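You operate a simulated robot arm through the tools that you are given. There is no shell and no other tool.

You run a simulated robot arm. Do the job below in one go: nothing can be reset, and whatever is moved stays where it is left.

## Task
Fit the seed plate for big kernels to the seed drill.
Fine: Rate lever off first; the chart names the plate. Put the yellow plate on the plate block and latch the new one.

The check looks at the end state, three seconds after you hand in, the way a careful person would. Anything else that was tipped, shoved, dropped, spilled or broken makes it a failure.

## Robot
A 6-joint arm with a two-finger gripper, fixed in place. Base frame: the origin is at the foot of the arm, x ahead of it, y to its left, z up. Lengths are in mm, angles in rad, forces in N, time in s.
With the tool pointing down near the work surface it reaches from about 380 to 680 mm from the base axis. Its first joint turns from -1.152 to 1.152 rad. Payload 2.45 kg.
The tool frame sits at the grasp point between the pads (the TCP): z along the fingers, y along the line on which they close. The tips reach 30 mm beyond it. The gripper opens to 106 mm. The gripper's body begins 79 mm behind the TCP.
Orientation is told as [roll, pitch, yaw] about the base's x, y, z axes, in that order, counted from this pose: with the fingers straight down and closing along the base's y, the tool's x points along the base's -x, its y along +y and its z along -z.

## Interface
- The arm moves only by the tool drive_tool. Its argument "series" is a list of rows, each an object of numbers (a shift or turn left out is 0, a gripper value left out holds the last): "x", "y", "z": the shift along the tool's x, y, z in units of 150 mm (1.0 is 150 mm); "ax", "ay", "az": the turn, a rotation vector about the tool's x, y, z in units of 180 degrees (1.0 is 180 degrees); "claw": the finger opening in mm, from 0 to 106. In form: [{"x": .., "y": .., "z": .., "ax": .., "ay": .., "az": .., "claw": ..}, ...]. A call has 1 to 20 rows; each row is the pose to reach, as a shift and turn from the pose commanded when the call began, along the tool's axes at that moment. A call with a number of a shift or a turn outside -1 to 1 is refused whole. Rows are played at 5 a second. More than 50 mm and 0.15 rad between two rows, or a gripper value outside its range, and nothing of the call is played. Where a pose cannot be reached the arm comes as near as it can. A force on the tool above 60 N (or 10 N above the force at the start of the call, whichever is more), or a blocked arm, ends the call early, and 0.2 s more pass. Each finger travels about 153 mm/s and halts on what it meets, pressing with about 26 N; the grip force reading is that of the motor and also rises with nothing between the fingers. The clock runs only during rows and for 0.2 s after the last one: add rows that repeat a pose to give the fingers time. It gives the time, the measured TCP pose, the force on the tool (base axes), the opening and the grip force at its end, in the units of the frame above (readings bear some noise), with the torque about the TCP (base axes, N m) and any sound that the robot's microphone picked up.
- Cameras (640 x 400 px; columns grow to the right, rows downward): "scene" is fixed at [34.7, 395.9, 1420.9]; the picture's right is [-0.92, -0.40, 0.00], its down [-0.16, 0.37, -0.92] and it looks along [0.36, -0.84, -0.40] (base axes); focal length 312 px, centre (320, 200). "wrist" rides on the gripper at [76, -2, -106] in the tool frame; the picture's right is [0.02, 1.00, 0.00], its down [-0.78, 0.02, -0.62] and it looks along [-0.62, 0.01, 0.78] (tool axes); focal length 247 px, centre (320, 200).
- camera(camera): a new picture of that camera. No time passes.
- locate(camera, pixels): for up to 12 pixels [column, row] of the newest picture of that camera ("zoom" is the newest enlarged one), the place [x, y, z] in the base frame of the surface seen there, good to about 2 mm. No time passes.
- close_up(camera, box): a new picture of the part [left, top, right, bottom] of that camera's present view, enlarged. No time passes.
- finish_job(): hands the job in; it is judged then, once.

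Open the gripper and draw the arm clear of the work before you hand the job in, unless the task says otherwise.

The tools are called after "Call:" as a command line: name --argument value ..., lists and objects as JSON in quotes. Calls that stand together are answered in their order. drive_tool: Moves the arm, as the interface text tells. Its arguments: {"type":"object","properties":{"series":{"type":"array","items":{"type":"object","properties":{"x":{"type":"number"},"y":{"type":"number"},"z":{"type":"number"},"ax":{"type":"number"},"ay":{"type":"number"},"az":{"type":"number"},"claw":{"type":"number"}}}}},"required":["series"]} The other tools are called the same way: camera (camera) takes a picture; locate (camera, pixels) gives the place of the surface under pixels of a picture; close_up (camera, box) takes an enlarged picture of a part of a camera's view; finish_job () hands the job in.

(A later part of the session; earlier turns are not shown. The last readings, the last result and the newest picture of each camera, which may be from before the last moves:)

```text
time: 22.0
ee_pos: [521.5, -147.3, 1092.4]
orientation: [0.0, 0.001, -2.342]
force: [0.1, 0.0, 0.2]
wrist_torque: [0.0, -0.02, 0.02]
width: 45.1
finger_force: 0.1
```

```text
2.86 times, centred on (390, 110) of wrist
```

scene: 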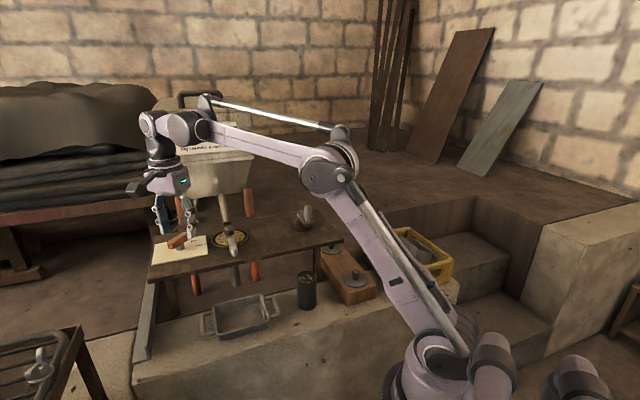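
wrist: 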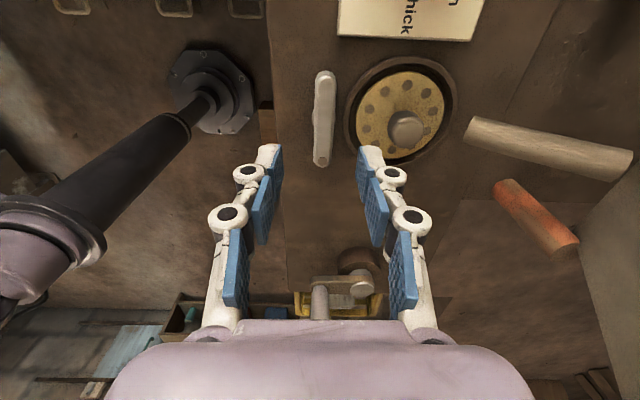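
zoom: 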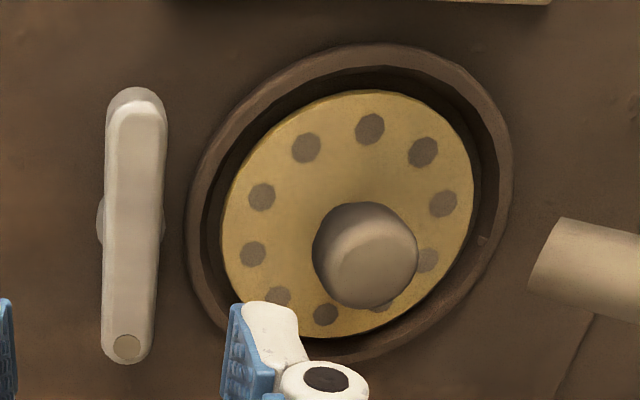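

I locate the plate's edge and the ring's edge in this enlarged view to get exact centre and clearances.

Call:
locate --camera "zoom" --pixels '[[225, 235], [471, 165], [372, 94], [345, 333], [245, 170], [450, 260], [192, 215], [507, 170], [390, 48], [365, 290], [400, 250], [345, 250]]'

Call:
close_up --camera "scene" --box '[205, 205, 265, 255]'

```text
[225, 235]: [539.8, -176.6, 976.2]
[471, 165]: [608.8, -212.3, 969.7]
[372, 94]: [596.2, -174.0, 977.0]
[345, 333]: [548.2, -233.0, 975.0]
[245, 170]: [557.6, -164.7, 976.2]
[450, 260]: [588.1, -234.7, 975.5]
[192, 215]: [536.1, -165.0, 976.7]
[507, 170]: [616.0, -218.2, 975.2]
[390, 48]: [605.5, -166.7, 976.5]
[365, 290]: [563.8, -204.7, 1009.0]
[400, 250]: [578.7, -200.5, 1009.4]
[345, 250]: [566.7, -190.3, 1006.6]
```

```text
8.00 times, centred on (235, 230) of scene
```

zoom: 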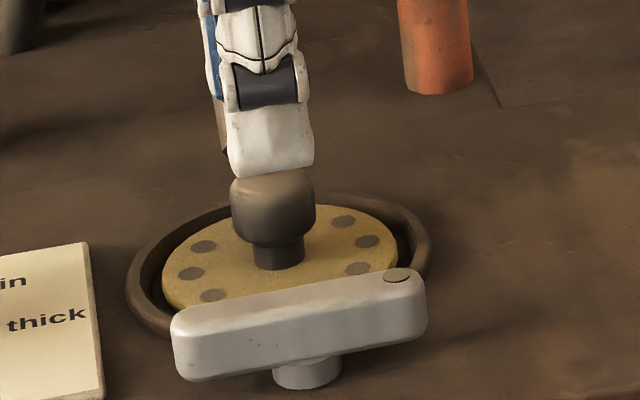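

Plate centre is about (570,-200), radius 38, with the knob at (571,-199), cap z 990–1009. Before lifting it I survey the plate block: first I rise and turn to yaw -45° while moving toward it, well above the crank handle (z≈1062).

Call:
drive_tool --series '[{"z": -0.1, "az": -0.041}, {"z": -0.2, "az": -0.082}, {"z": -0.3, "az": -0.123}, {"x": -0.1, "y": 0.025, "z": -0.333, "az": -0.164}, {"x": -0.2, "y": 0.05, "z": -0.333, "az": -0.205}, {"x": -0.3, "y": 0.075, "z": -0.333, "az": -0.246}, {"x": -0.4, "y": 0.1, "z": -0.333, "az": -0.287}, {"x": -0.5, "y": 0.125, "z": -0.333, "az": -0.328}, {"x": -0.6, "y": 0.15, "z": -0.333, "az": -0.369}, {"x": -0.7, "y": 0.175, "z": -0.333, "az": -0.41}, {"x": -0.8, "y": 0.2, "z": -0.333, "az": -0.451}, {"x": -0.9, "y": 0.227, "z": -0.333, "az": -0.494}]'

Call:
camera --camera "wrist"

Call:
camera --camera "scene"

```text
time: 24.6
ee_pos: [452.6, -271.1, 1140.4]
orientation: [0.001, 0.001, -0.789]
force: [0.1, -0.2, -0.2]
wrist_torque: [0.0, 0.0, 0.0]
width: 45.1
finger_force: 0.1
```

```text
taken
```

wrist: 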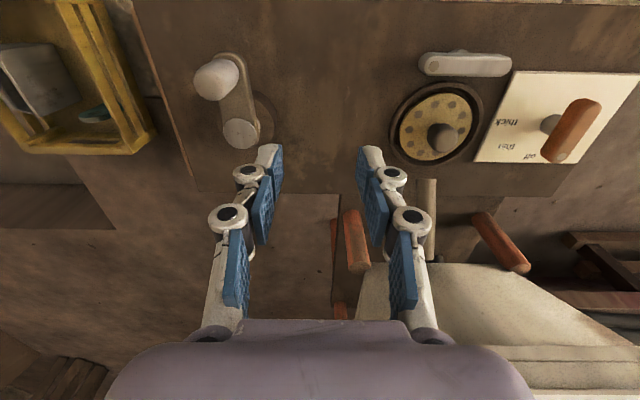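

```text
taken
```

scene: 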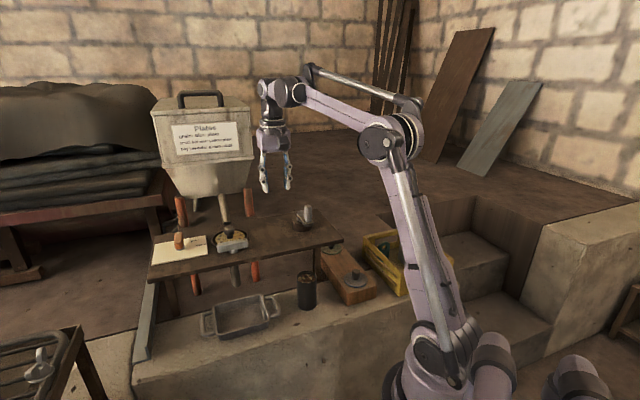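

The bench's right edge runs from (130,0) to (195,190) in the wrist view. I locate it and the crate, then continue toward the block.

Call:
locate --camera "wrist" --pixels '[[194, 187], [165, 100], [135, 10], [140, 130], [150, 150], [95, 10], [215, 75], [240, 130], [20, 140], [428, 190], [100, 210], [430, 260]]'

Call:
drive_tool --series '[{"x": 0.1, "y": -0.22}, {"x": 0.15, "y": -0.45}, {"x": 0.2, "y": -0.7}, {"x": 0.2, "y": -0.95}]'

Call:
camera --camera "wrist"

Call:
camera --camera "scene"

```text
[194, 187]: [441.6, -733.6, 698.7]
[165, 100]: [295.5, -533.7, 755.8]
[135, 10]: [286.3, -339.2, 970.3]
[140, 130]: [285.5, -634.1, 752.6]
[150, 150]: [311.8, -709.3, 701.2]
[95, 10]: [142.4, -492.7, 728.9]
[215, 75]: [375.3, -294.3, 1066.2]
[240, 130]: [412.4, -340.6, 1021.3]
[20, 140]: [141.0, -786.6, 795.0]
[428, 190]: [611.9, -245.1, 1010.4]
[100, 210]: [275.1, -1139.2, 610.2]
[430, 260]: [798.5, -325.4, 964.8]
```

```text
time: 25.6
ee_pos: [329.1, -349.1, 1139.4]
orientation: [0.001, -0.001, -0.791]
force: [-0.2, -0.3, 0.2]
wrist_torque: [0.01, -0.03, 0.01]
width: 45.2
finger_force: 0.0
```

```text
taken
```

wrist: 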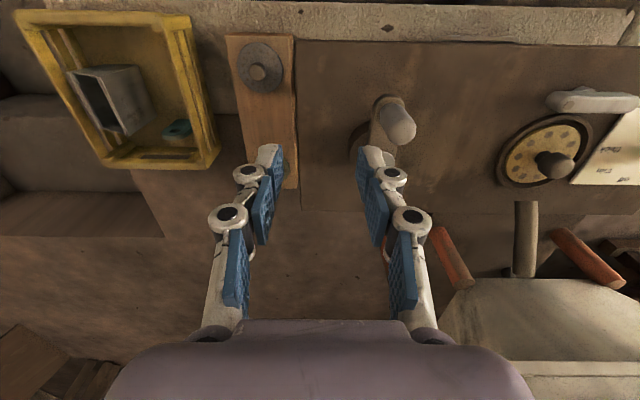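

```text
taken
```

scene: 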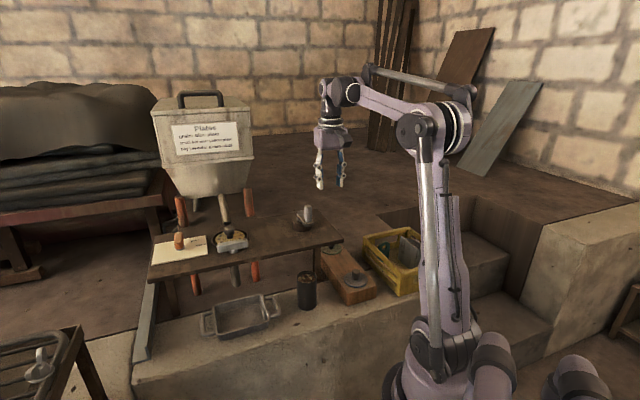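

The block is visible at (262,110), with the blue plate at its near end; the green plate is behind the left finger. I shift further out to see the whole block.

Call:
drive_tool --series '[{"y": -0.25, "x": -0.1}, {"y": -0.5, "x": -0.2}, {"y": -0.7, "x": -0.3}, {"y": -0.7, "x": -0.3}]'

Call:
camera --camera "wrist"

```text
time: 26.6
ee_pos: [286.0, -452.8, 1141.4]
orientation: [-0.001, 0.0, -0.789]
force: [-0.1, 0.4, -0.1]
wrist_torque: [0.02, 0.01, 0.01]
width: 44.9
finger_force: 0.1
```

```text
taken
```

wrist: 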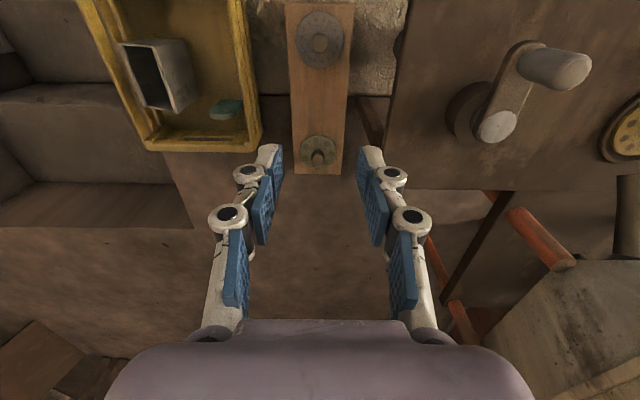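

The whole block is visible: blue plate at (320,40), green plate at (318,151), bare wood between. I enlarge and locate.

Call:
close_up --camera "wrist" --box '[270, 0, 400, 180]'

Call:
locate --camera "wrist" --pixels '[[321, 42], [319, 157], [299, 145], [338, 145], [318, 134], [319, 172], [292, 100], [349, 100], [320, 95], [297, 172], [345, 40], [395, 80]]'

Call:
locate --camera "wrist" --pixels '[[389, 180], [410, 10], [298, 35], [344, 35], [320, 12], [286, 5], [354, 5], [258, 130], [240, 10], [175, 150], [555, 60], [630, 180]]'

```text
2.22 times, centred on (335, 90) of wrist
```

zoom: 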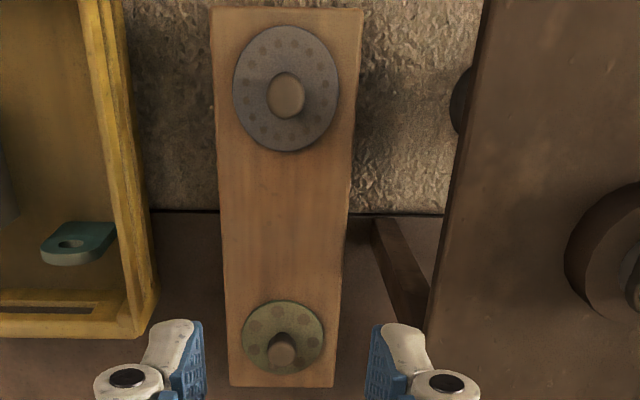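

```text
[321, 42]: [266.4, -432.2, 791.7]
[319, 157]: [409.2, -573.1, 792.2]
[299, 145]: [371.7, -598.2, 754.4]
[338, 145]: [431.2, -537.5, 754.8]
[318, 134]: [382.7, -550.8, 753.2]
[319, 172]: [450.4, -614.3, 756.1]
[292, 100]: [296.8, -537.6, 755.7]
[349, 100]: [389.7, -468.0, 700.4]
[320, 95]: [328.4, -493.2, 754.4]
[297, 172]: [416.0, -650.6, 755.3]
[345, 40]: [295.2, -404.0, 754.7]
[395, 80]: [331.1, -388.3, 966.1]
```

```text
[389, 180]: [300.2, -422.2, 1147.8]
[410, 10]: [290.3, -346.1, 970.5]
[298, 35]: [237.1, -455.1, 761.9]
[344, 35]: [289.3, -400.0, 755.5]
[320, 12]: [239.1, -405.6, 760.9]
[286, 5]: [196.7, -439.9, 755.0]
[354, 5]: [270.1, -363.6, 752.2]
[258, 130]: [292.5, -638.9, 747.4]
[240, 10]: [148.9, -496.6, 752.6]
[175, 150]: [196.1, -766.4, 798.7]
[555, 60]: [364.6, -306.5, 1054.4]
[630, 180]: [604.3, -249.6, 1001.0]
```

Block centre line is x+y≈-165; blue is at (265,-431), green at (408,-572), and a free middle spot at about (337,-502) on top z≈755; the bench's edge is 78 mm away from that line. Now I return above the yellow plate's knob, passing over the crank with tips at z≈1110.

Call:
drive_tool --series '[{"x": -0.02, "y": 0.3}, {"x": -0.04, "y": 0.6}, {"x": -0.06, "y": 0.9}]'

Call:
drive_tool --series '[{"x": -0.02, "y": 0.3}, {"x": -0.04, "y": 0.6}, {"x": -0.06, "y": 0.9}]'

```text
time: 27.4
ee_pos: [386.9, -364.5, 1139.6]
orientation: [0.0, 0.0, -0.793]
force: [1.1, 0.6, 1.6]
wrist_torque: [-0.01, 0.0, -0.02]
width: 44.9
finger_force: 0.1
```

```text
time: 28.2
ee_pos: [492.4, -277.2, 1143.3]
orientation: [0.0, 0.0, -0.79]
force: [0.0, 0.6, -0.1]
wrist_torque: [0.01, 0.02, -0.02]
width: 45.3
finger_force: 0.1
```

I go above the knob at (571,-199.5), lowering to z≈1065.

Call:
drive_tool --series '[{"y": 0.25, "z": 0.13, "claw": 50}, {"y": 0.5, "z": 0.26}, {"y": 0.737, "z": 0.39}, {"y": 0.737, "z": 0.52}, {"y": 0.737, "z": 0.52}]'

Call:
camera --camera "wrist"

Call:
close_up --camera "scene" --box '[150, 120, 310, 270]'

```text
time: 29.4
ee_pos: [570.0, -201.0, 1063.7]
orientation: [0.001, 0.001, -0.79]
force: [-0.1, 0.1, 0.1]
wrist_torque: [0.02, 0.04, -0.02]
width: 50.1
finger_force: 0.1
```

```text
taken
```

wrist: 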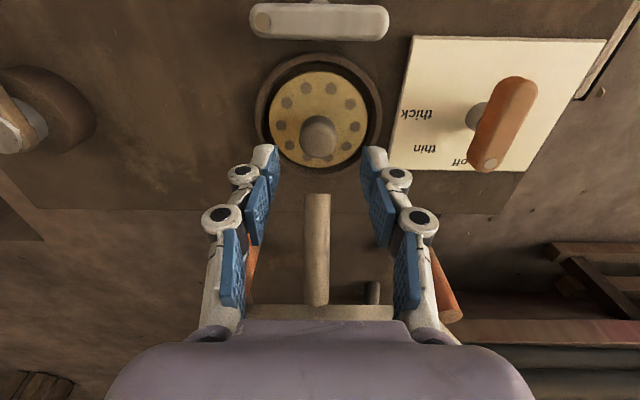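

```text
2.67 times, centred on (230, 195) of scene
```

zoom: 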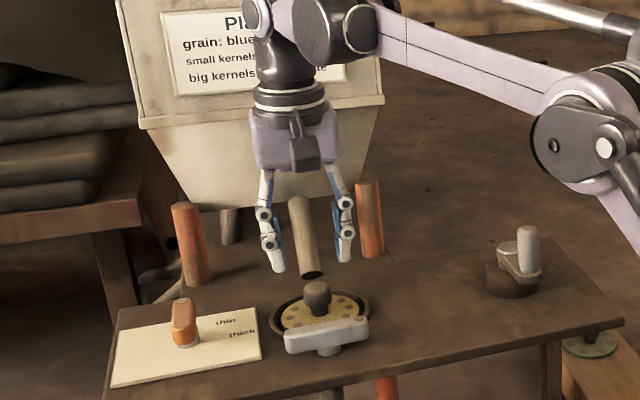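

The knob appears centred between the fingers at (318,137). I verify its position before descending.

Call:
locate --camera "wrist" --pixels '[[318, 135], [304, 133], [334, 133], [318, 120], [319, 152], [318, 72], [270, 120], [368, 120], [322, 163], [265, 20], [371, 22], [318, 198]]'

```text
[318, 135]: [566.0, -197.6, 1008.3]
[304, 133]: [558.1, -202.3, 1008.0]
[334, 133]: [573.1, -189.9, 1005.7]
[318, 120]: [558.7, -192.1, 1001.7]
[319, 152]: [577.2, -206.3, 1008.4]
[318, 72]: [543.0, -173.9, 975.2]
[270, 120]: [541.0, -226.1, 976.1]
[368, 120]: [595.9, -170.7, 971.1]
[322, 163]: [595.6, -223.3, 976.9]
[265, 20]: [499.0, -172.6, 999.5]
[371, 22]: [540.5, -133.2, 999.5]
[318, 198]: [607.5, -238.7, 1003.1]
```

Knob centre is about (568.5,-199); I descend to TCP z≈1011 and close on the knob.

Call:
drive_tool --series '[{"x": 0.01, "z": 0.12}, {"x": 0.01, "z": 0.24}, {"x": 0.01, "z": 0.351}, {"x": 0.01, "z": 0.351, "claw": 35}, {"x": 0.01, "z": 0.351, "claw": 20}, {"x": 0.01, "z": 0.351, "claw": 15}, {"x": 0.01, "z": 0.351, "claw": 15}]'

Call:
camera --camera "wrist"

Call:
close_up --camera "scene" --box '[190, 190, 290, 260]'

```text
time: 31.0
ee_pos: [567.7, -197.8, 1012.1]
orientation: [-0.001, -0.002, -0.79]
force: [-0.3, -0.3, -0.2]
wrist_torque: [-0.01, -0.01, -0.03]
width: 26.3
finger_force: 26.3
```

```text
taken
```

wrist: 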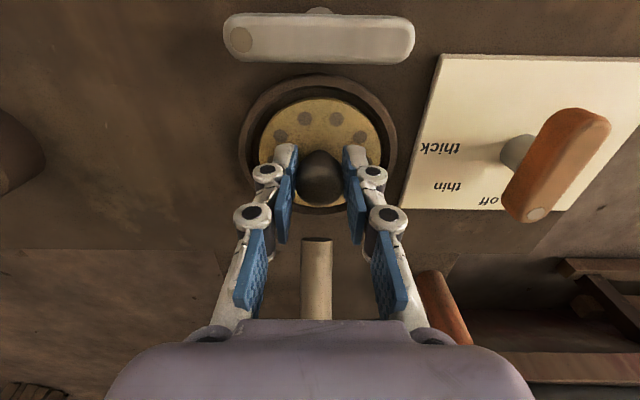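

```text
5.71 times, centred on (240, 225) of scene
```

zoom: 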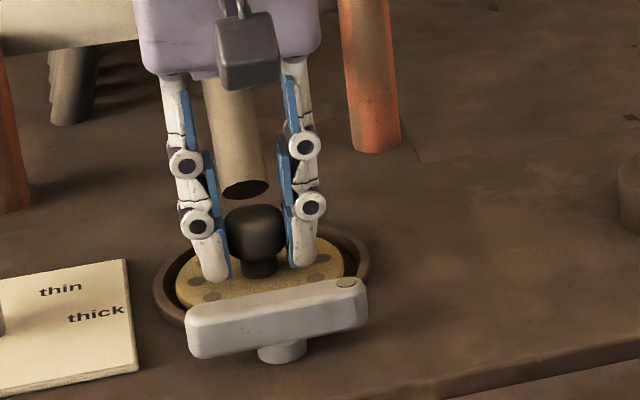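

The knob is held at width 26.3, TCP (567.7,-197.8,1012). I lift straight up slowly, keeping clear of the spout.

Call:
drive_tool --series '[{"z": -0.03}, {"z": -0.08}, {"z": -0.16}, {"z": -0.16}]'

Call:
close_up --camera "scene" --box '[190, 190, 290, 260]'

Call:
camera --camera "wrist"

```text
time: 32.0
ee_pos: [567.9, -197.7, 1033.7]
orientation: [-0.001, 0.0, -0.789]
force: [0.9, 0.4, -1.9]
wrist_torque: [-0.01, 0.0, 0.0]
width: 26.4
finger_force: 26.7
```

```text
5.71 times, centred on (240, 225) of scene
```

zoom: 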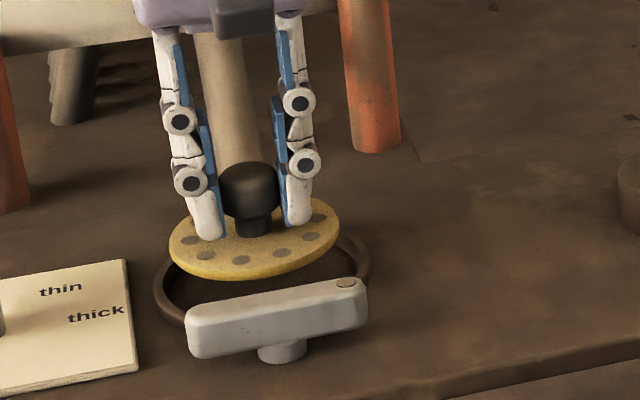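

```text
taken
```

wrist: 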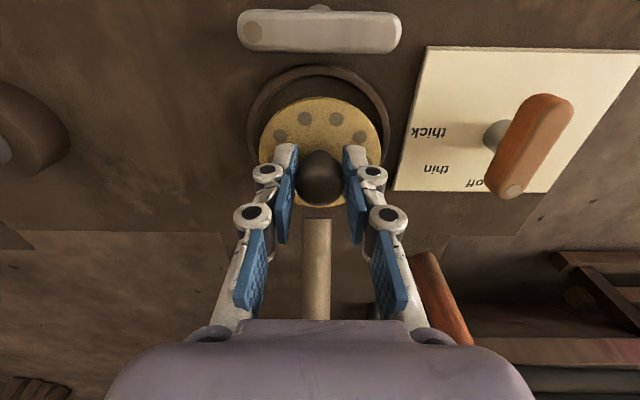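

The yellow plate is out. I raise it and carry it back over the bench with the plate's underside above the crank handle height.

Call:
drive_tool --series '[{"z": -0.15}, {"z": -0.3}, {"z": -0.45, "y": -0.2}, {"z": -0.6, "y": -0.4}, {"z": -0.75, "y": -0.58}, {"z": -0.8, "y": -0.75}]'

Call:
close_up --camera "wrist" --box '[220, 0, 640, 200]'

Call:
camera --camera "scene"

```text
time: 33.4
ee_pos: [487.7, -277.7, 1153.2]
orientation: [-0.002, 0.0, -0.789]
force: [-0.7, 0.5, -0.9]
wrist_torque: [0.0, -0.01, 0.0]
width: 26.4
finger_force: 26.0
```

```text
1.52 times, centred on (430, 100) of wrist
```

zoom: 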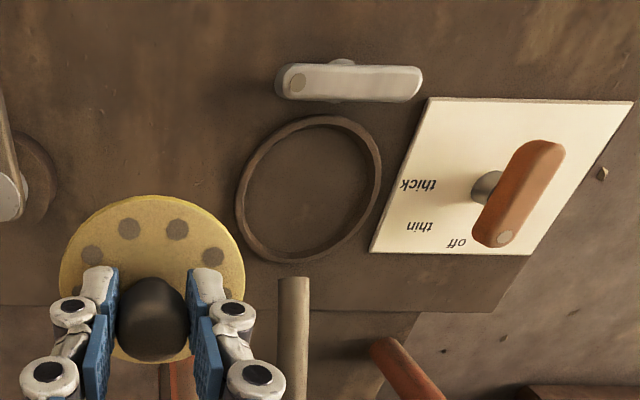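

```text
taken
```

scene: 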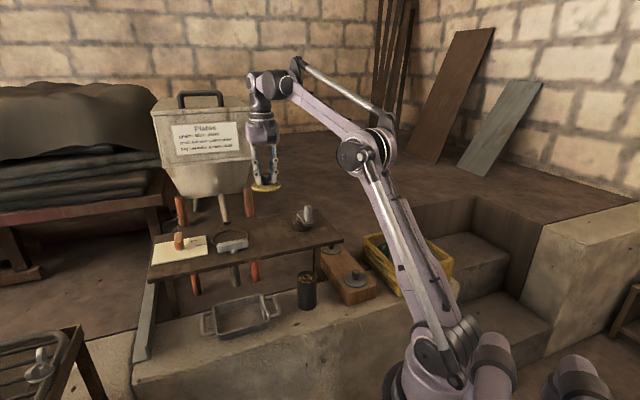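

The seat is a plain ring. I locate ring points for its true centre before going on.

Call:
locate --camera "zoom" --pixels '[[239, 200], [378, 165], [327, 119], [285, 259], [262, 145], [355, 230], [247, 200], [370, 170], [325, 127], [286, 252], [310, 190], [362, 132]]'

```text
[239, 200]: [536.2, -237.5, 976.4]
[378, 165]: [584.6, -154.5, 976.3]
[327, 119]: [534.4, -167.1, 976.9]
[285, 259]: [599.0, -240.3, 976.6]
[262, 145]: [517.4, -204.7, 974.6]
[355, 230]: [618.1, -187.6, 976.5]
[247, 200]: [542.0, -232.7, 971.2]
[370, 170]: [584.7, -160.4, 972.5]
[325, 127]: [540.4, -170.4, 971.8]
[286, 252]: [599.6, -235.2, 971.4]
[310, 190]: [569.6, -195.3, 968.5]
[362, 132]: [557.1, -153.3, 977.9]
```

Ring centre comes out at about (568,-200.5), inner radius ~42. I now carry the yellow plate over to above the free middle of the block at (337,-502).

Call:
drive_tool --series '[{"x": -0.04, "y": -0.225}, {"x": -0.08, "y": -0.45}, {"x": -0.12, "y": -0.675}, {"x": -0.18, "y": -0.9}]'

Call:
drive_tool --series '[{"x": -0.04, "y": -0.22}, {"x": -0.08, "y": -0.44}, {"x": -0.12, "y": -0.66}, {"x": -0.174, "y": -0.86}, {"x": -0.174, "y": -0.86}]'

Call:
camera --camera "wrist"

Call:
camera --camera "scene"

```text
time: 34.4
ee_pos: [412.9, -392.0, 1156.4]
orientation: [0.001, 0.001, -0.789]
force: [0.6, 0.3, -1.2]
wrist_torque: [0.04, 0.0, -0.03]
width: 26.5
finger_force: 26.0
```

```text
time: 35.6
ee_pos: [334.8, -497.2, 1146.2]
orientation: [0.0, -0.001, -0.79]
force: [-1.1, 0.7, 0.0]
wrist_torque: [-0.01, 0.03, 0.0]
width: 26.4
finger_force: 26.7
out of reach, approached as far as the arm can: row 4, 5
```

```text
taken
```

wrist: 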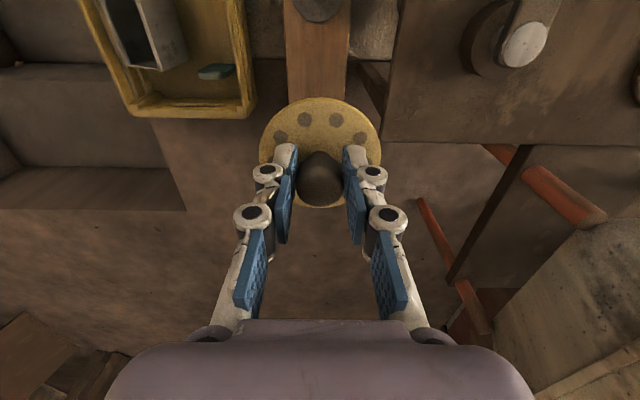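

```text
taken
```

scene: 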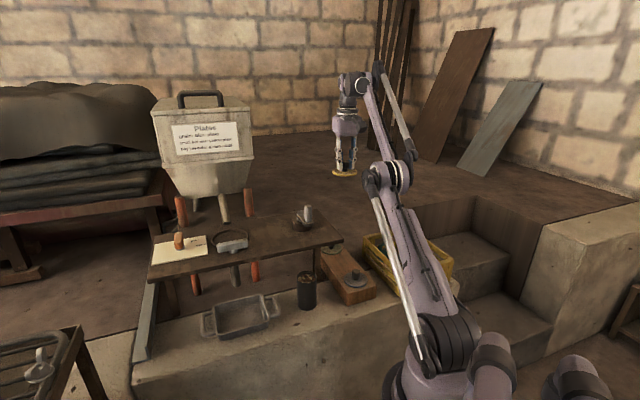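

The plate hangs above the block's middle at (335,-497). I descend in stages, first to z≈1000, checking clearance to the bench.

Call:
drive_tool --series '[{"y": -0.012, "z": 0.3}, {"y": -0.012, "z": 0.6}, {"y": -0.012, "z": 0.9}, {"y": -0.012, "z": 1.0}]'

Call:
camera --camera "wrist"

Call:
close_up --camera "scene" --box '[260, 60, 460, 310]'

```text
time: 36.6
ee_pos: [351.0, -524.9, 1032.7]
orientation: [-0.001, -0.001, -0.79]
force: [-0.2, 0.7, -0.3]
wrist_torque: [0.03, 0.02, 0.03]
width: 26.3
finger_force: 26.6
out of reach, approached as far as the arm can: row 3, 4
```

```text
taken
```

wrist: 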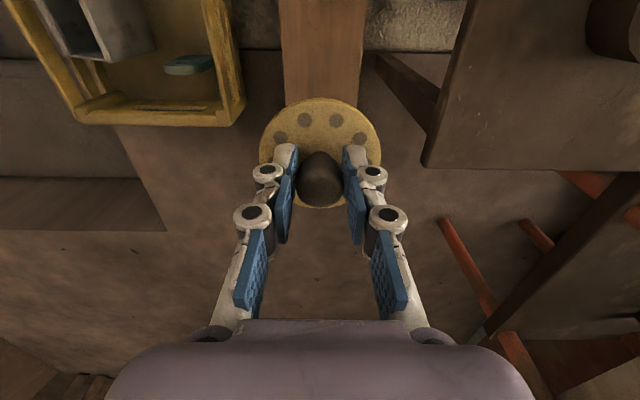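

```text
1.60 times, centred on (360, 185) of scene
```

zoom: 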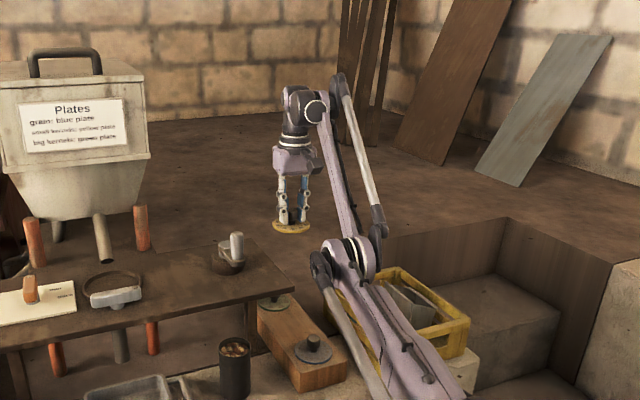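

The arm reports it couldn't get straight down here (stopped at z≈1033 and drifted outward). I locate the arm's elbow and wrist in the scene to understand the limit.

Call:
camera --camera "scene"

Call:
locate --camera "zoom" --pixels '[[360, 255], [320, 270], [310, 108], [290, 100], [340, 180], [378, 240], [295, 150], [292, 228], [390, 360], [350, 80], [300, 125], [400, 350]]'

```text
taken
```

scene: 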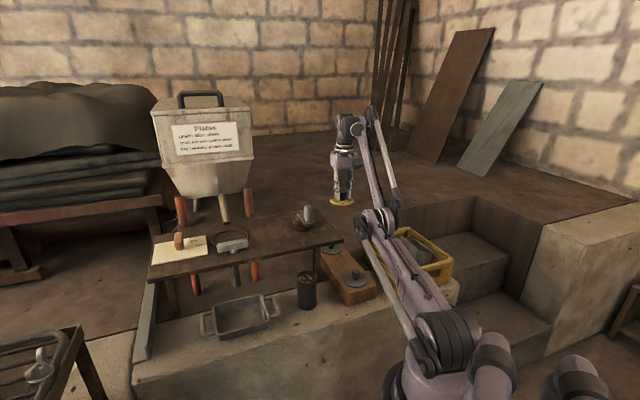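

```text
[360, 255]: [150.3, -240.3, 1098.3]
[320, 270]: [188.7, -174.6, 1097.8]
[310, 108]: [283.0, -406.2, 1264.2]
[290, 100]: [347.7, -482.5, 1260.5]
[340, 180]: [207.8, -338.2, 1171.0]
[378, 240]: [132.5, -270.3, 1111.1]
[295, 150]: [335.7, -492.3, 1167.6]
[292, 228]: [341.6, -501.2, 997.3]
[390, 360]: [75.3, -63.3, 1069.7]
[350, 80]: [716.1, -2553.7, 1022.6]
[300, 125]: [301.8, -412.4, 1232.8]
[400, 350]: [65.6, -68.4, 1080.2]
```

The elbow (165,-210,1097) is now below the wrist: the arm went through full stretch into an elbow-low posture. I locate the shoulder to judge geometry.

Call:
locate --camera "scene" --pixels '[[404, 285], [420, 315], [440, 340], [425, 360], [460, 330], [400, 375], [378, 222], [370, 225], [357, 130], [345, 125], [340, 155], [341, 200]]'

```text
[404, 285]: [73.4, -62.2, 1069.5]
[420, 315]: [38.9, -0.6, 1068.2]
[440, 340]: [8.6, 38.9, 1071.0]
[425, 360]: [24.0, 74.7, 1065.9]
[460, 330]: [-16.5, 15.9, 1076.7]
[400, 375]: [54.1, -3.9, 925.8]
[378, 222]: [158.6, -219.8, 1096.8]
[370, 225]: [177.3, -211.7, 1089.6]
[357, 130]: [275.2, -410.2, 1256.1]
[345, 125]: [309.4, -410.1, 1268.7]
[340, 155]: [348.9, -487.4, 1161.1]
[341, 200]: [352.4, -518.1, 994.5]
```

The shoulder is at about z≈1030 on the base axis, so I need the elbow-high posture. I raise to full stretch and then retract inward, and look which way the elbow folds.

Call:
drive_tool --series '[{"z": -0.3}, {"z": -0.6}, {"z": -0.9}, {"z": -0.95}, {"x": 0.2, "y": 0.04, "z": -0.95}, {"x": 0.4, "y": 0.08, "z": -0.95}, {"x": 0.6, "y": 0.12, "z": -0.95}, {"x": 0.75, "y": 0.145, "z": -0.95}]'

Call:
camera --camera "scene"

```text
time: 38.4
ee_pos: [293.3, -438.3, 1175.3]
orientation: [0.0, 0.001, -0.791]
force: [1.0, 0.7, -1.6]
wrist_torque: [0.02, 0.0, 0.04]
width: 26.4
finger_force: 26.4
out of reach, approached as far as the arm can: row 2, 3, 4, 5, 8
```

```text
taken
```

scene: 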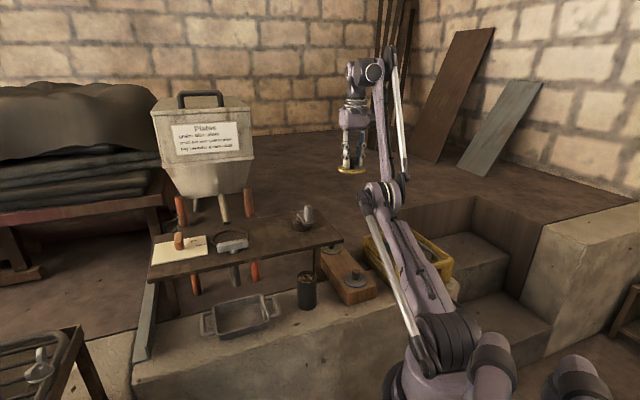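

The elbow is still low. I stretch just slightly past the limit with several repeated rows and fold back, to let it pass to the other side.

Call:
drive_tool --series '[{"x": -0.17, "y": -0.033, "z": 0.07}, {"x": -0.34, "y": -0.066, "z": 0.14}, {"x": -0.5, "y": -0.096, "z": 0.195}, {"x": -0.54, "y": -0.104, "z": 0.195}, {"x": -0.56, "y": -0.108, "z": 0.195}, {"x": -0.58, "y": -0.112, "z": 0.195}, {"x": -0.56, "y": -0.108, "z": 0.22}, {"x": -0.5, "y": -0.096, "z": 0.3}, {"x": -0.3, "y": -0.058, "z": 0.3}]'

Call:
camera --camera "scene"

```text
time: 40.4
ee_pos: [319.0, -477.2, 1130.1]
orientation: [0.0, 0.0, -0.791]
force: [0.1, 0.0, -1.8]
wrist_torque: [-0.02, 0.05, 0.04]
width: 26.5
finger_force: 25.9
out of reach, approached as far as the arm can: row 3, 4, 5, 6, 7
```

```text
taken
```

scene: 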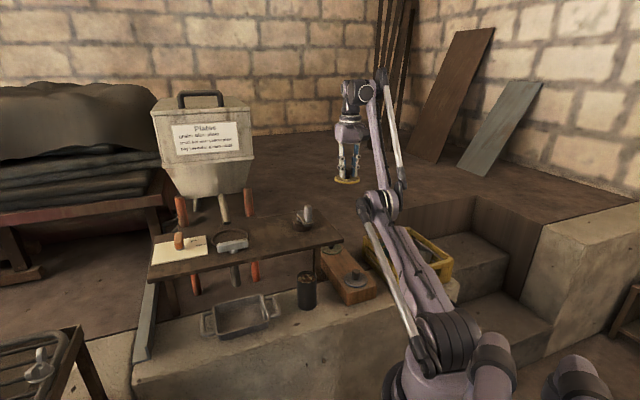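

The elbow is still low. From full stretch, swinging downward along the reach limit should bend the elbow upward; I follow that arc from z≈1146 down to about 1010, still well above the block.

Call:
drive_tool --series '[{"x": -0.098, "y": -0.019, "z": -0.053}, {"x": -0.19, "y": -0.037, "z": -0.107}, {"x": -0.275, "y": -0.053, "z": 0.0}, {"x": -0.386, "y": -0.074, "z": 0.18}, {"x": -0.478, "y": -0.092, "z": 0.38}, {"x": -0.55, "y": -0.106, "z": 0.567}, {"x": -0.53, "y": -0.102, "z": 0.667}, {"x": -0.465, "y": -0.09, "z": 0.767}]'

Call:
camera --camera "scene"

```text
time: 42.2
ee_pos: [356.0, -534.9, 1016.8]
orientation: [0.0, -0.002, -0.791]
force: [-0.5, 0.5, -1.3]
wrist_torque: [0.02, 0.0, 0.0]
width: 26.4
finger_force: 25.8
out of reach, approached as far as the arm can: row 2, 3, 4, 5, 6
```

```text
taken
```

scene: 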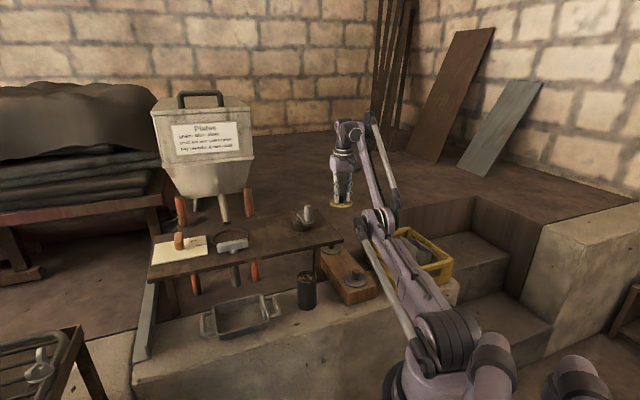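

The last rows were within reach. I locate elbow and wrist to see the posture.

Call:
locate --camera "scene" --pixels '[[380, 220], [372, 222], [357, 133], [347, 128], [390, 250], [368, 175], [343, 155], [410, 290]]'

```text
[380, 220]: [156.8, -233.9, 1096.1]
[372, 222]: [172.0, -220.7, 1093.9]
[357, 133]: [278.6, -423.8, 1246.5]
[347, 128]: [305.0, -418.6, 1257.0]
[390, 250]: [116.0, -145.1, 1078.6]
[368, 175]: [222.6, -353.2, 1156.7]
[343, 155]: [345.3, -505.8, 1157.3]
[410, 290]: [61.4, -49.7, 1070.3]
```

It is still elbow-low. I do it in a more controlled way: stretch gently at this height, swing slowly downward along the limit, then fold in by tiny steps.

Call:
drive_tool --series '[{"x": -0.049, "y": -0.0095}, {"x": -0.095, "y": -0.018}, {"x": -0.134, "y": -0.026}, {"x": -0.16, "y": -0.031}, {"x": -0.2, "y": -0.039, "z": 0.113}, {"x": -0.239, "y": -0.046, "z": 0.247}, {"x": -0.271, "y": -0.053, "z": 0.36}, {"x": -0.291, "y": -0.057, "z": 0.46}]'

Call:
camera --camera "scene"

```text
time: 44.0
ee_pos: [380.6, -568.7, 940.9]
orientation: [0.0, 0.001, -0.791]
force: [0.2, 0.1, -1.2]
wrist_torque: [0.03, 0.0, 0.0]
width: 26.6
finger_force: 26.5
out of reach, approached as far as the arm can: row 4, 5, 6, 7, 8
```

```text
taken
```

scene: 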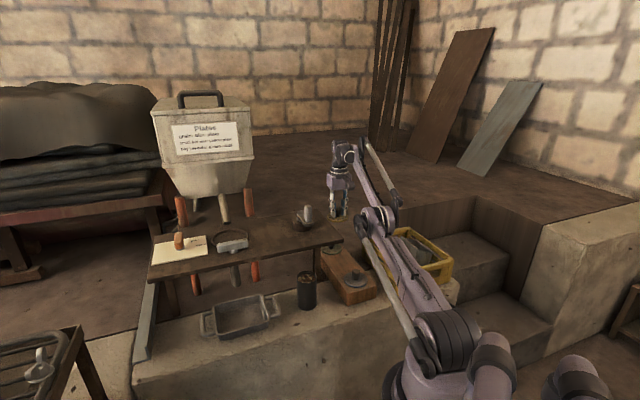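

The arm is straight at r≈684, z≈941. Now I fold inward by tiny growing steps.

Call:
drive_tool --series '[{"x": 0.013, "y": 0.0025, "z": 0.003}, {"x": 0.025, "y": 0.005, "z": 0.006}, {"x": 0.044, "y": 0.0085, "z": 0.01}, {"x": 0.07, "y": 0.0135, "z": 0.015}, {"x": 0.1, "y": 0.0195, "z": 0.021}, {"x": 0.14, "y": 0.027, "z": 0.03}, {"x": 0.19, "y": 0.037, "z": 0.04}, {"x": 0.254, "y": 0.049, "z": 0.053}]'

Call:
camera --camera "scene"

Call:
locate --camera "scene" --pixels '[[380, 220], [372, 222], [390, 250], [368, 175], [410, 290]]'

```text
time: 45.8
ee_pos: [377.2, -566.0, 948.9]
orientation: [0.0, 0.001, -0.791]
force: [0.1, 0.0, -1.2]
wrist_torque: [-0.03, 0.02, 0.02]
width: 26.5
finger_force: 25.7
out of reach, approached as far as the arm can: row 3, 4, 5, 6, 7, 8
```

```text
taken
```

scene: 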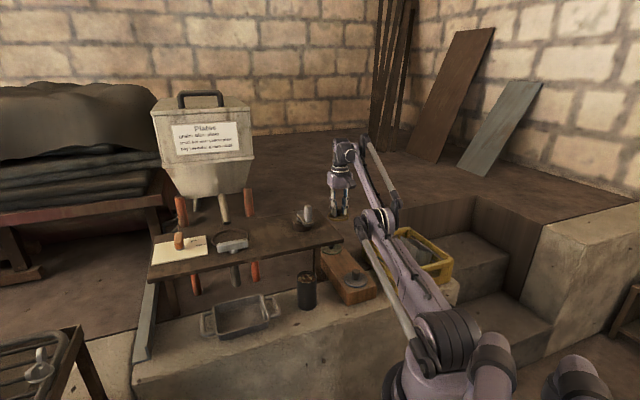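

```text
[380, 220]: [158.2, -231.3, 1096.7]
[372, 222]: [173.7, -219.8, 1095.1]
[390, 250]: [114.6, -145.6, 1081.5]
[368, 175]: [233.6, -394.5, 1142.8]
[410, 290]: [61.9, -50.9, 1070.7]
```

The upper arm is at its lower stop here, so simply lowering further at full reach must bend the elbow the right way. To avoid lowering onto the green plate, I first swing sideways to the gap between block and crate.

Call:
drive_tool --series '[{"x": 0.013, "y": -0.15}, {"x": 0.027, "y": -0.3}, {"x": 0.04, "y": -0.448}]'

Call:
camera --camera "wrist"

Call:
locate --camera "wrist" --pixels '[[210, 70], [225, 130], [150, 130], [100, 130], [60, 60], [200, 20], [240, 150], [380, 60]]'

```text
time: 46.6
ee_pos: [322.4, -601.2, 947.7]
orientation: [0.0, -0.001, -0.789]
force: [0.1, -0.2, -0.2]
wrist_torque: [0.0, 0.03, -0.01]
width: 26.4
finger_force: 26.3
out of reach, approached as far as the arm can: row 3
```

```text
taken
```

wrist: 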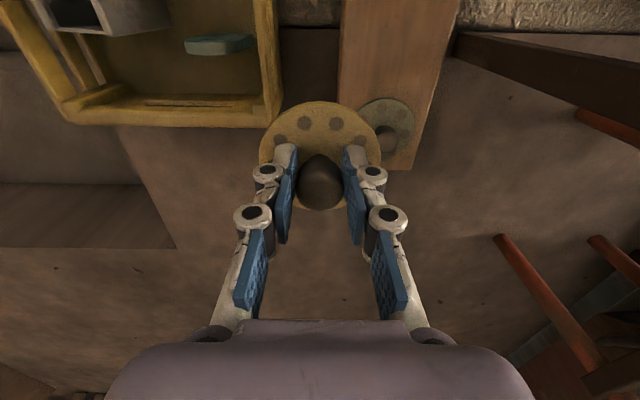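

```text
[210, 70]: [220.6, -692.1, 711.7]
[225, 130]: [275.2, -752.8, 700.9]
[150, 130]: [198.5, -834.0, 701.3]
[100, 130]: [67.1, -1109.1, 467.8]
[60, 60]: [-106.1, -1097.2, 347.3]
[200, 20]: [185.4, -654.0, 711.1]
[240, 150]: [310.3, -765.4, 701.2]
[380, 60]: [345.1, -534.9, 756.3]
```

The plate now hangs between the green plate and the crate. I check the crate rim's height before lowering.

Call:
locate --camera "wrist" --pixels '[[268, 80], [272, 110], [180, 117], [265, 40], [75, 110], [385, 140], [405, 135], [362, 120]]'

```text
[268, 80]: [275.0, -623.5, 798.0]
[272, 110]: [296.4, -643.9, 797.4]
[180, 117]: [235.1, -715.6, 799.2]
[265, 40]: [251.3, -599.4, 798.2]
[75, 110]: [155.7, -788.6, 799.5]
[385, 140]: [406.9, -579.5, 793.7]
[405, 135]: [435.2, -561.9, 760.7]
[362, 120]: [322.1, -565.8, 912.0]
```

The crate rim and green knob are at z≈798 and 793; the plate's underside will stay above 805. I lower at full reach and then fold inward.

Call:
drive_tool --series '[{"x": -0.038, "y": -0.011, "z": 0.12}, {"x": -0.064, "y": -0.019, "z": 0.253}, {"x": -0.096, "y": -0.0285, "z": 0.387}, {"x": -0.115, "y": -0.034, "z": 0.507}, {"x": -0.121, "y": -0.036, "z": 0.6}, {"x": -0.102, "y": -0.03, "z": 0.635}, {"x": -0.051, "y": -0.015, "z": 0.635}, {"x": 0.013, "y": 0.004, "z": 0.635}, {"x": 0.109, "y": 0.032, "z": 0.635}]'

Call:
camera --camera "scene"

```text
time: 48.6
ee_pos: [312.9, -588.6, 854.1]
orientation: [0.001, 0.0, -0.79]
force: [-0.3, 0.2, -0.9]
wrist_torque: [-0.03, 0.01, -0.02]
width: 26.6
finger_force: 26.0
out of reach, approached as far as the arm can: row 5
```

```text
taken
```

scene: 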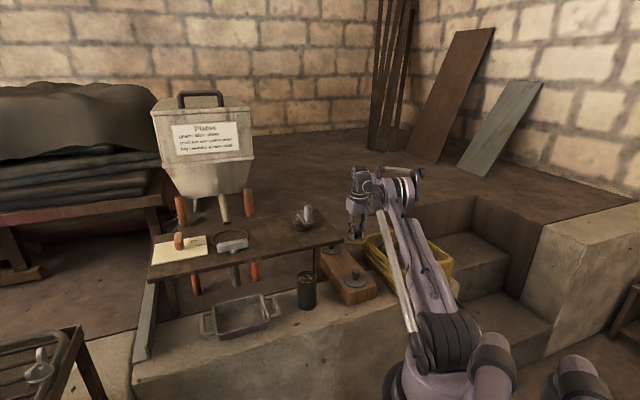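

The elbow is high again. I move over the block's middle at (334,-504) keeping z≈854 and check the clearance to the bench edge.

Call:
drive_tool --series '[{"x": 0.1, "y": 0.16}, {"x": 0.2, "y": 0.32}, {"x": 0.298, "y": 0.49}, {"x": 0.298, "y": 0.49}]'

Call:
camera --camera "wrist"

Call:
close_up --camera "scene" --box '[270, 140, 450, 320]'

```text
time: 49.6
ee_pos: [334.5, -502.3, 852.7]
orientation: [0.001, 0.001, -0.79]
force: [0.2, 0.1, -1.7]
wrist_torque: [0.04, 0.0, 0.01]
width: 26.3
finger_force: 26.7
```

```text
taken
```

wrist: 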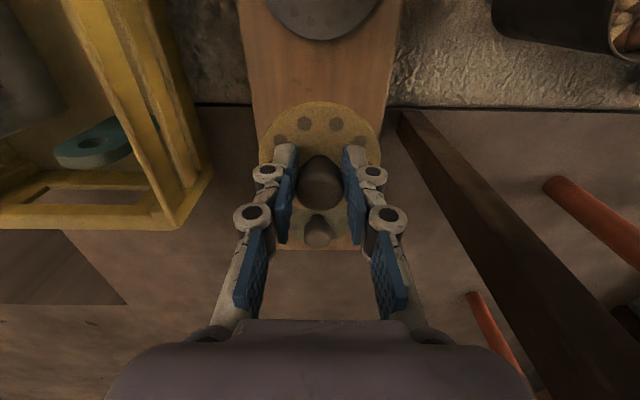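

```text
2.22 times, centred on (360, 230) of scene
```

zoom: 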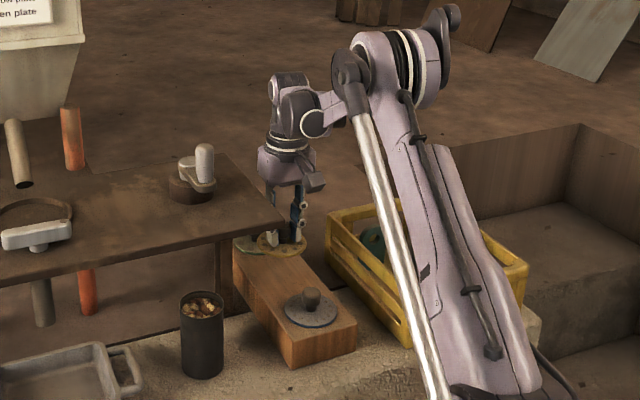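

The plate is over the block's bare middle, about 100 mm from both other plates, and the wrist clears the bench edge. I lower to just above the wood.

Call:
drive_tool --series '[{"z": 0.12}, {"z": 0.24}, {"z": 0.32}, {"z": 0.345}, {"z": 0.345}]'

Call:
close_up --camera "scene" --box '[310, 210, 390, 310]'

Call:
camera --camera "wrist"

```text
time: 50.8
ee_pos: [332.9, -504.2, 802.3]
orientation: [-0.001, -0.002, -0.79]
force: [0.1, 0.8, -1.5]
wrist_torque: [-0.01, 0.0, 0.04]
width: 26.3
finger_force: 25.6
```

```text
4.00 times, centred on (350, 260) of scene
```

zoom: 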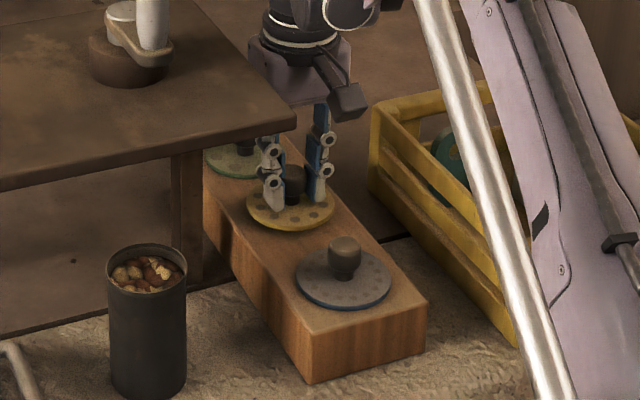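

```text
taken
```

wrist: 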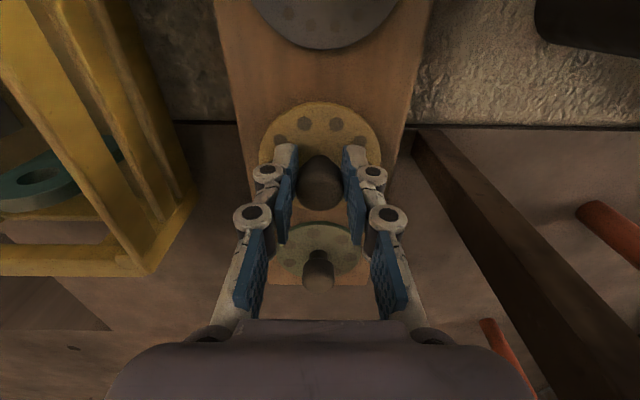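

Nearly on the wood. I lower 3 mm and read the force.

Call:
drive_tool --series '[{"z": 0.01}, {"z": 0.02}, {"z": 0.02}]'

```text
time: 51.6
ee_pos: [334.8, -504.5, 798.3]
orientation: [0.0, 0.001, -0.79]
force: [-0.2, 0.5, -1.1]
wrist_torque: [0.0, -0.01, -0.01]
width: 26.1
finger_force: 25.5
```

No contact yet (force still about the plate's weight). I lower another 2 mm.

Call:
drive_tool --series '[{"z": 0.007}, {"z": 0.014}, {"z": 0.014}]'

Call:
close_up --camera "scene" --box '[320, 220, 380, 290]'

```text
time: 52.4
ee_pos: [335.0, -503.5, 797.9]
orientation: [-0.001, 0.001, -0.791]
force: [1.2, 0.2, -1.7]
wrist_torque: [0.0, 0.0, -0.03]
width: 26.5
finger_force: 26.0
```

```text
5.71 times, centred on (350, 255) of scene
```

zoom: 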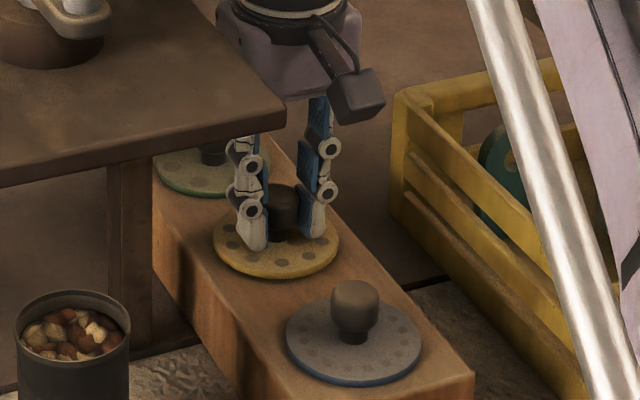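

Still no clear contact; I lower in further small steps.

Call:
drive_tool --series '[{"z": 0.007}, {"z": 0.014}, {"z": 0.014}]'

Call:
locate --camera "zoom" --pixels '[[275, 265], [330, 240], [225, 245], [300, 290], [260, 270], [240, 300]]'

```text
time: 53.2
ee_pos: [335.2, -503.7, 795.3]
orientation: [0.0, 0.001, -0.79]
force: [-0.3, 1.3, 1.7]
wrist_torque: [-0.08, -0.08, 0.02]
width: 26.4
finger_force: 25.6
```

```text
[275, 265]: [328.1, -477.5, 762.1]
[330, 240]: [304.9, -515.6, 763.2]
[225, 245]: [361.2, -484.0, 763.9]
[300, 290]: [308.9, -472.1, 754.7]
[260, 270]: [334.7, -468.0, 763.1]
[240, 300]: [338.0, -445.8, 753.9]
```

Force switched from -1.5 to +1.7 N: the plate touches the wood. I open the fingers and lift.

Call:
drive_tool --series '[{"claw": 30}, {"claw": 45}, {"claw": 50}, {"claw": 50}, {"z": -0.1}, {"z": -0.25}, {"z": -0.4}]'

Call:
camera --camera "wrist"

Call:
close_up --camera "scene" --box '[270, 140, 450, 320]'

```text
time: 54.8
ee_pos: [334.4, -507.4, 854.7]
orientation: [-0.001, 0.0, -0.791]
force: [-0.8, -0.9, -0.1]
wrist_torque: [-0.02, -0.01, 0.01]
width: 50.1
finger_force: 0.1
```

```text
taken
```

wrist: 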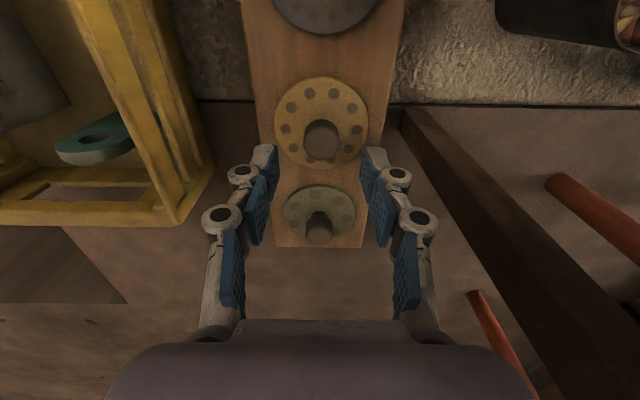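

```text
2.22 times, centred on (360, 230) of scene
```

zoom: 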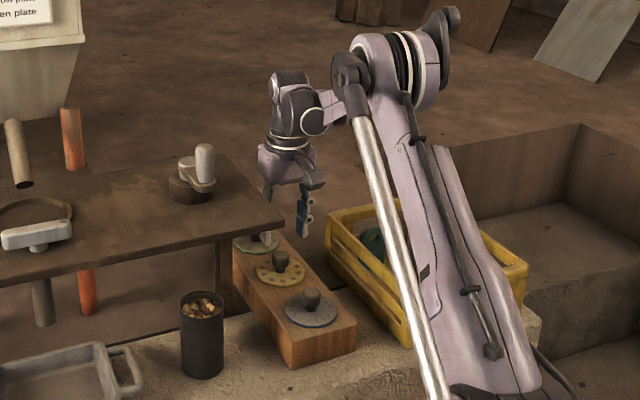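

The yellow plate rests on the block between blue and green. I locate the green plate and knob from here.

Call:
locate --camera "wrist" --pixels '[[319, 228], [320, 235], [308, 230], [331, 230], [284, 212], [355, 212], [318, 186], [270, 200], [370, 200], [320, 135], [280, 125], [362, 125]]'

Call:
close_up --camera "wrist" --box '[260, 160, 380, 260]'

```text
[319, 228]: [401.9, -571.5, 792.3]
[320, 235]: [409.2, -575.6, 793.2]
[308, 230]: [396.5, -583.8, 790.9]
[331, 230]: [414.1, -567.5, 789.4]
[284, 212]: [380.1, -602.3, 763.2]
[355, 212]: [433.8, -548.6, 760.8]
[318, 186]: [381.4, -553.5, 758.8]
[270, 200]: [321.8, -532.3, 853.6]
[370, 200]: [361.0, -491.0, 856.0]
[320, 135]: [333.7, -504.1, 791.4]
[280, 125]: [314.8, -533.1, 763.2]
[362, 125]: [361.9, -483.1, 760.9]
```

```text
4.00 times, centred on (320, 210) of wrist
```

zoom: 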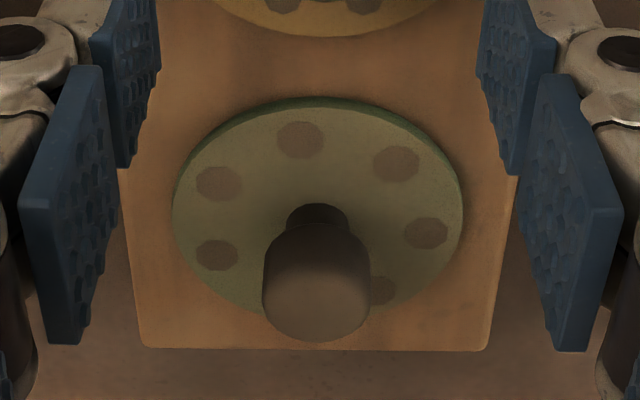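

Green plate centre is about (407.5,-576) (r≈706), just past vertical reach, so I'll grip it with a 15° outward tilt. First I turn the closing line across the radial direction and move out toward it at z≈858.

Call:
drive_tool --series '[{"x": -0.14, "y": 0.01, "az": 0.026}, {"x": -0.28, "y": 0.02, "az": 0.0527}, {"x": -0.42, "y": 0.03, "az": 0.0527}, {"x": -0.53, "y": 0.04, "az": 0.0527}]'

Call:
camera --camera "wrist"

Call:
camera --camera "scene"

```text
time: 55.8
ee_pos: [394.8, -557.1, 854.1]
orientation: [0.002, -0.001, -0.956]
force: [-0.4, 0.6, -0.3]
wrist_torque: [-0.03, -0.02, 0.02]
width: 49.8
finger_force: 0.1
```

```text
taken
```

wrist: 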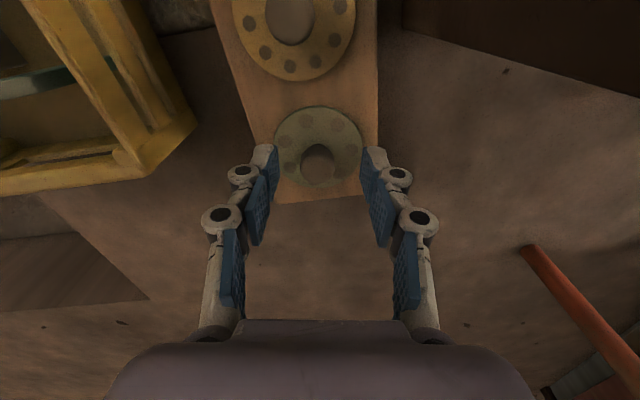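

```text
taken
```

scene: 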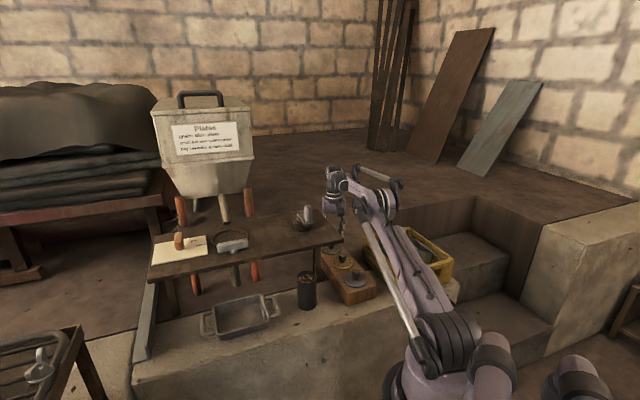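

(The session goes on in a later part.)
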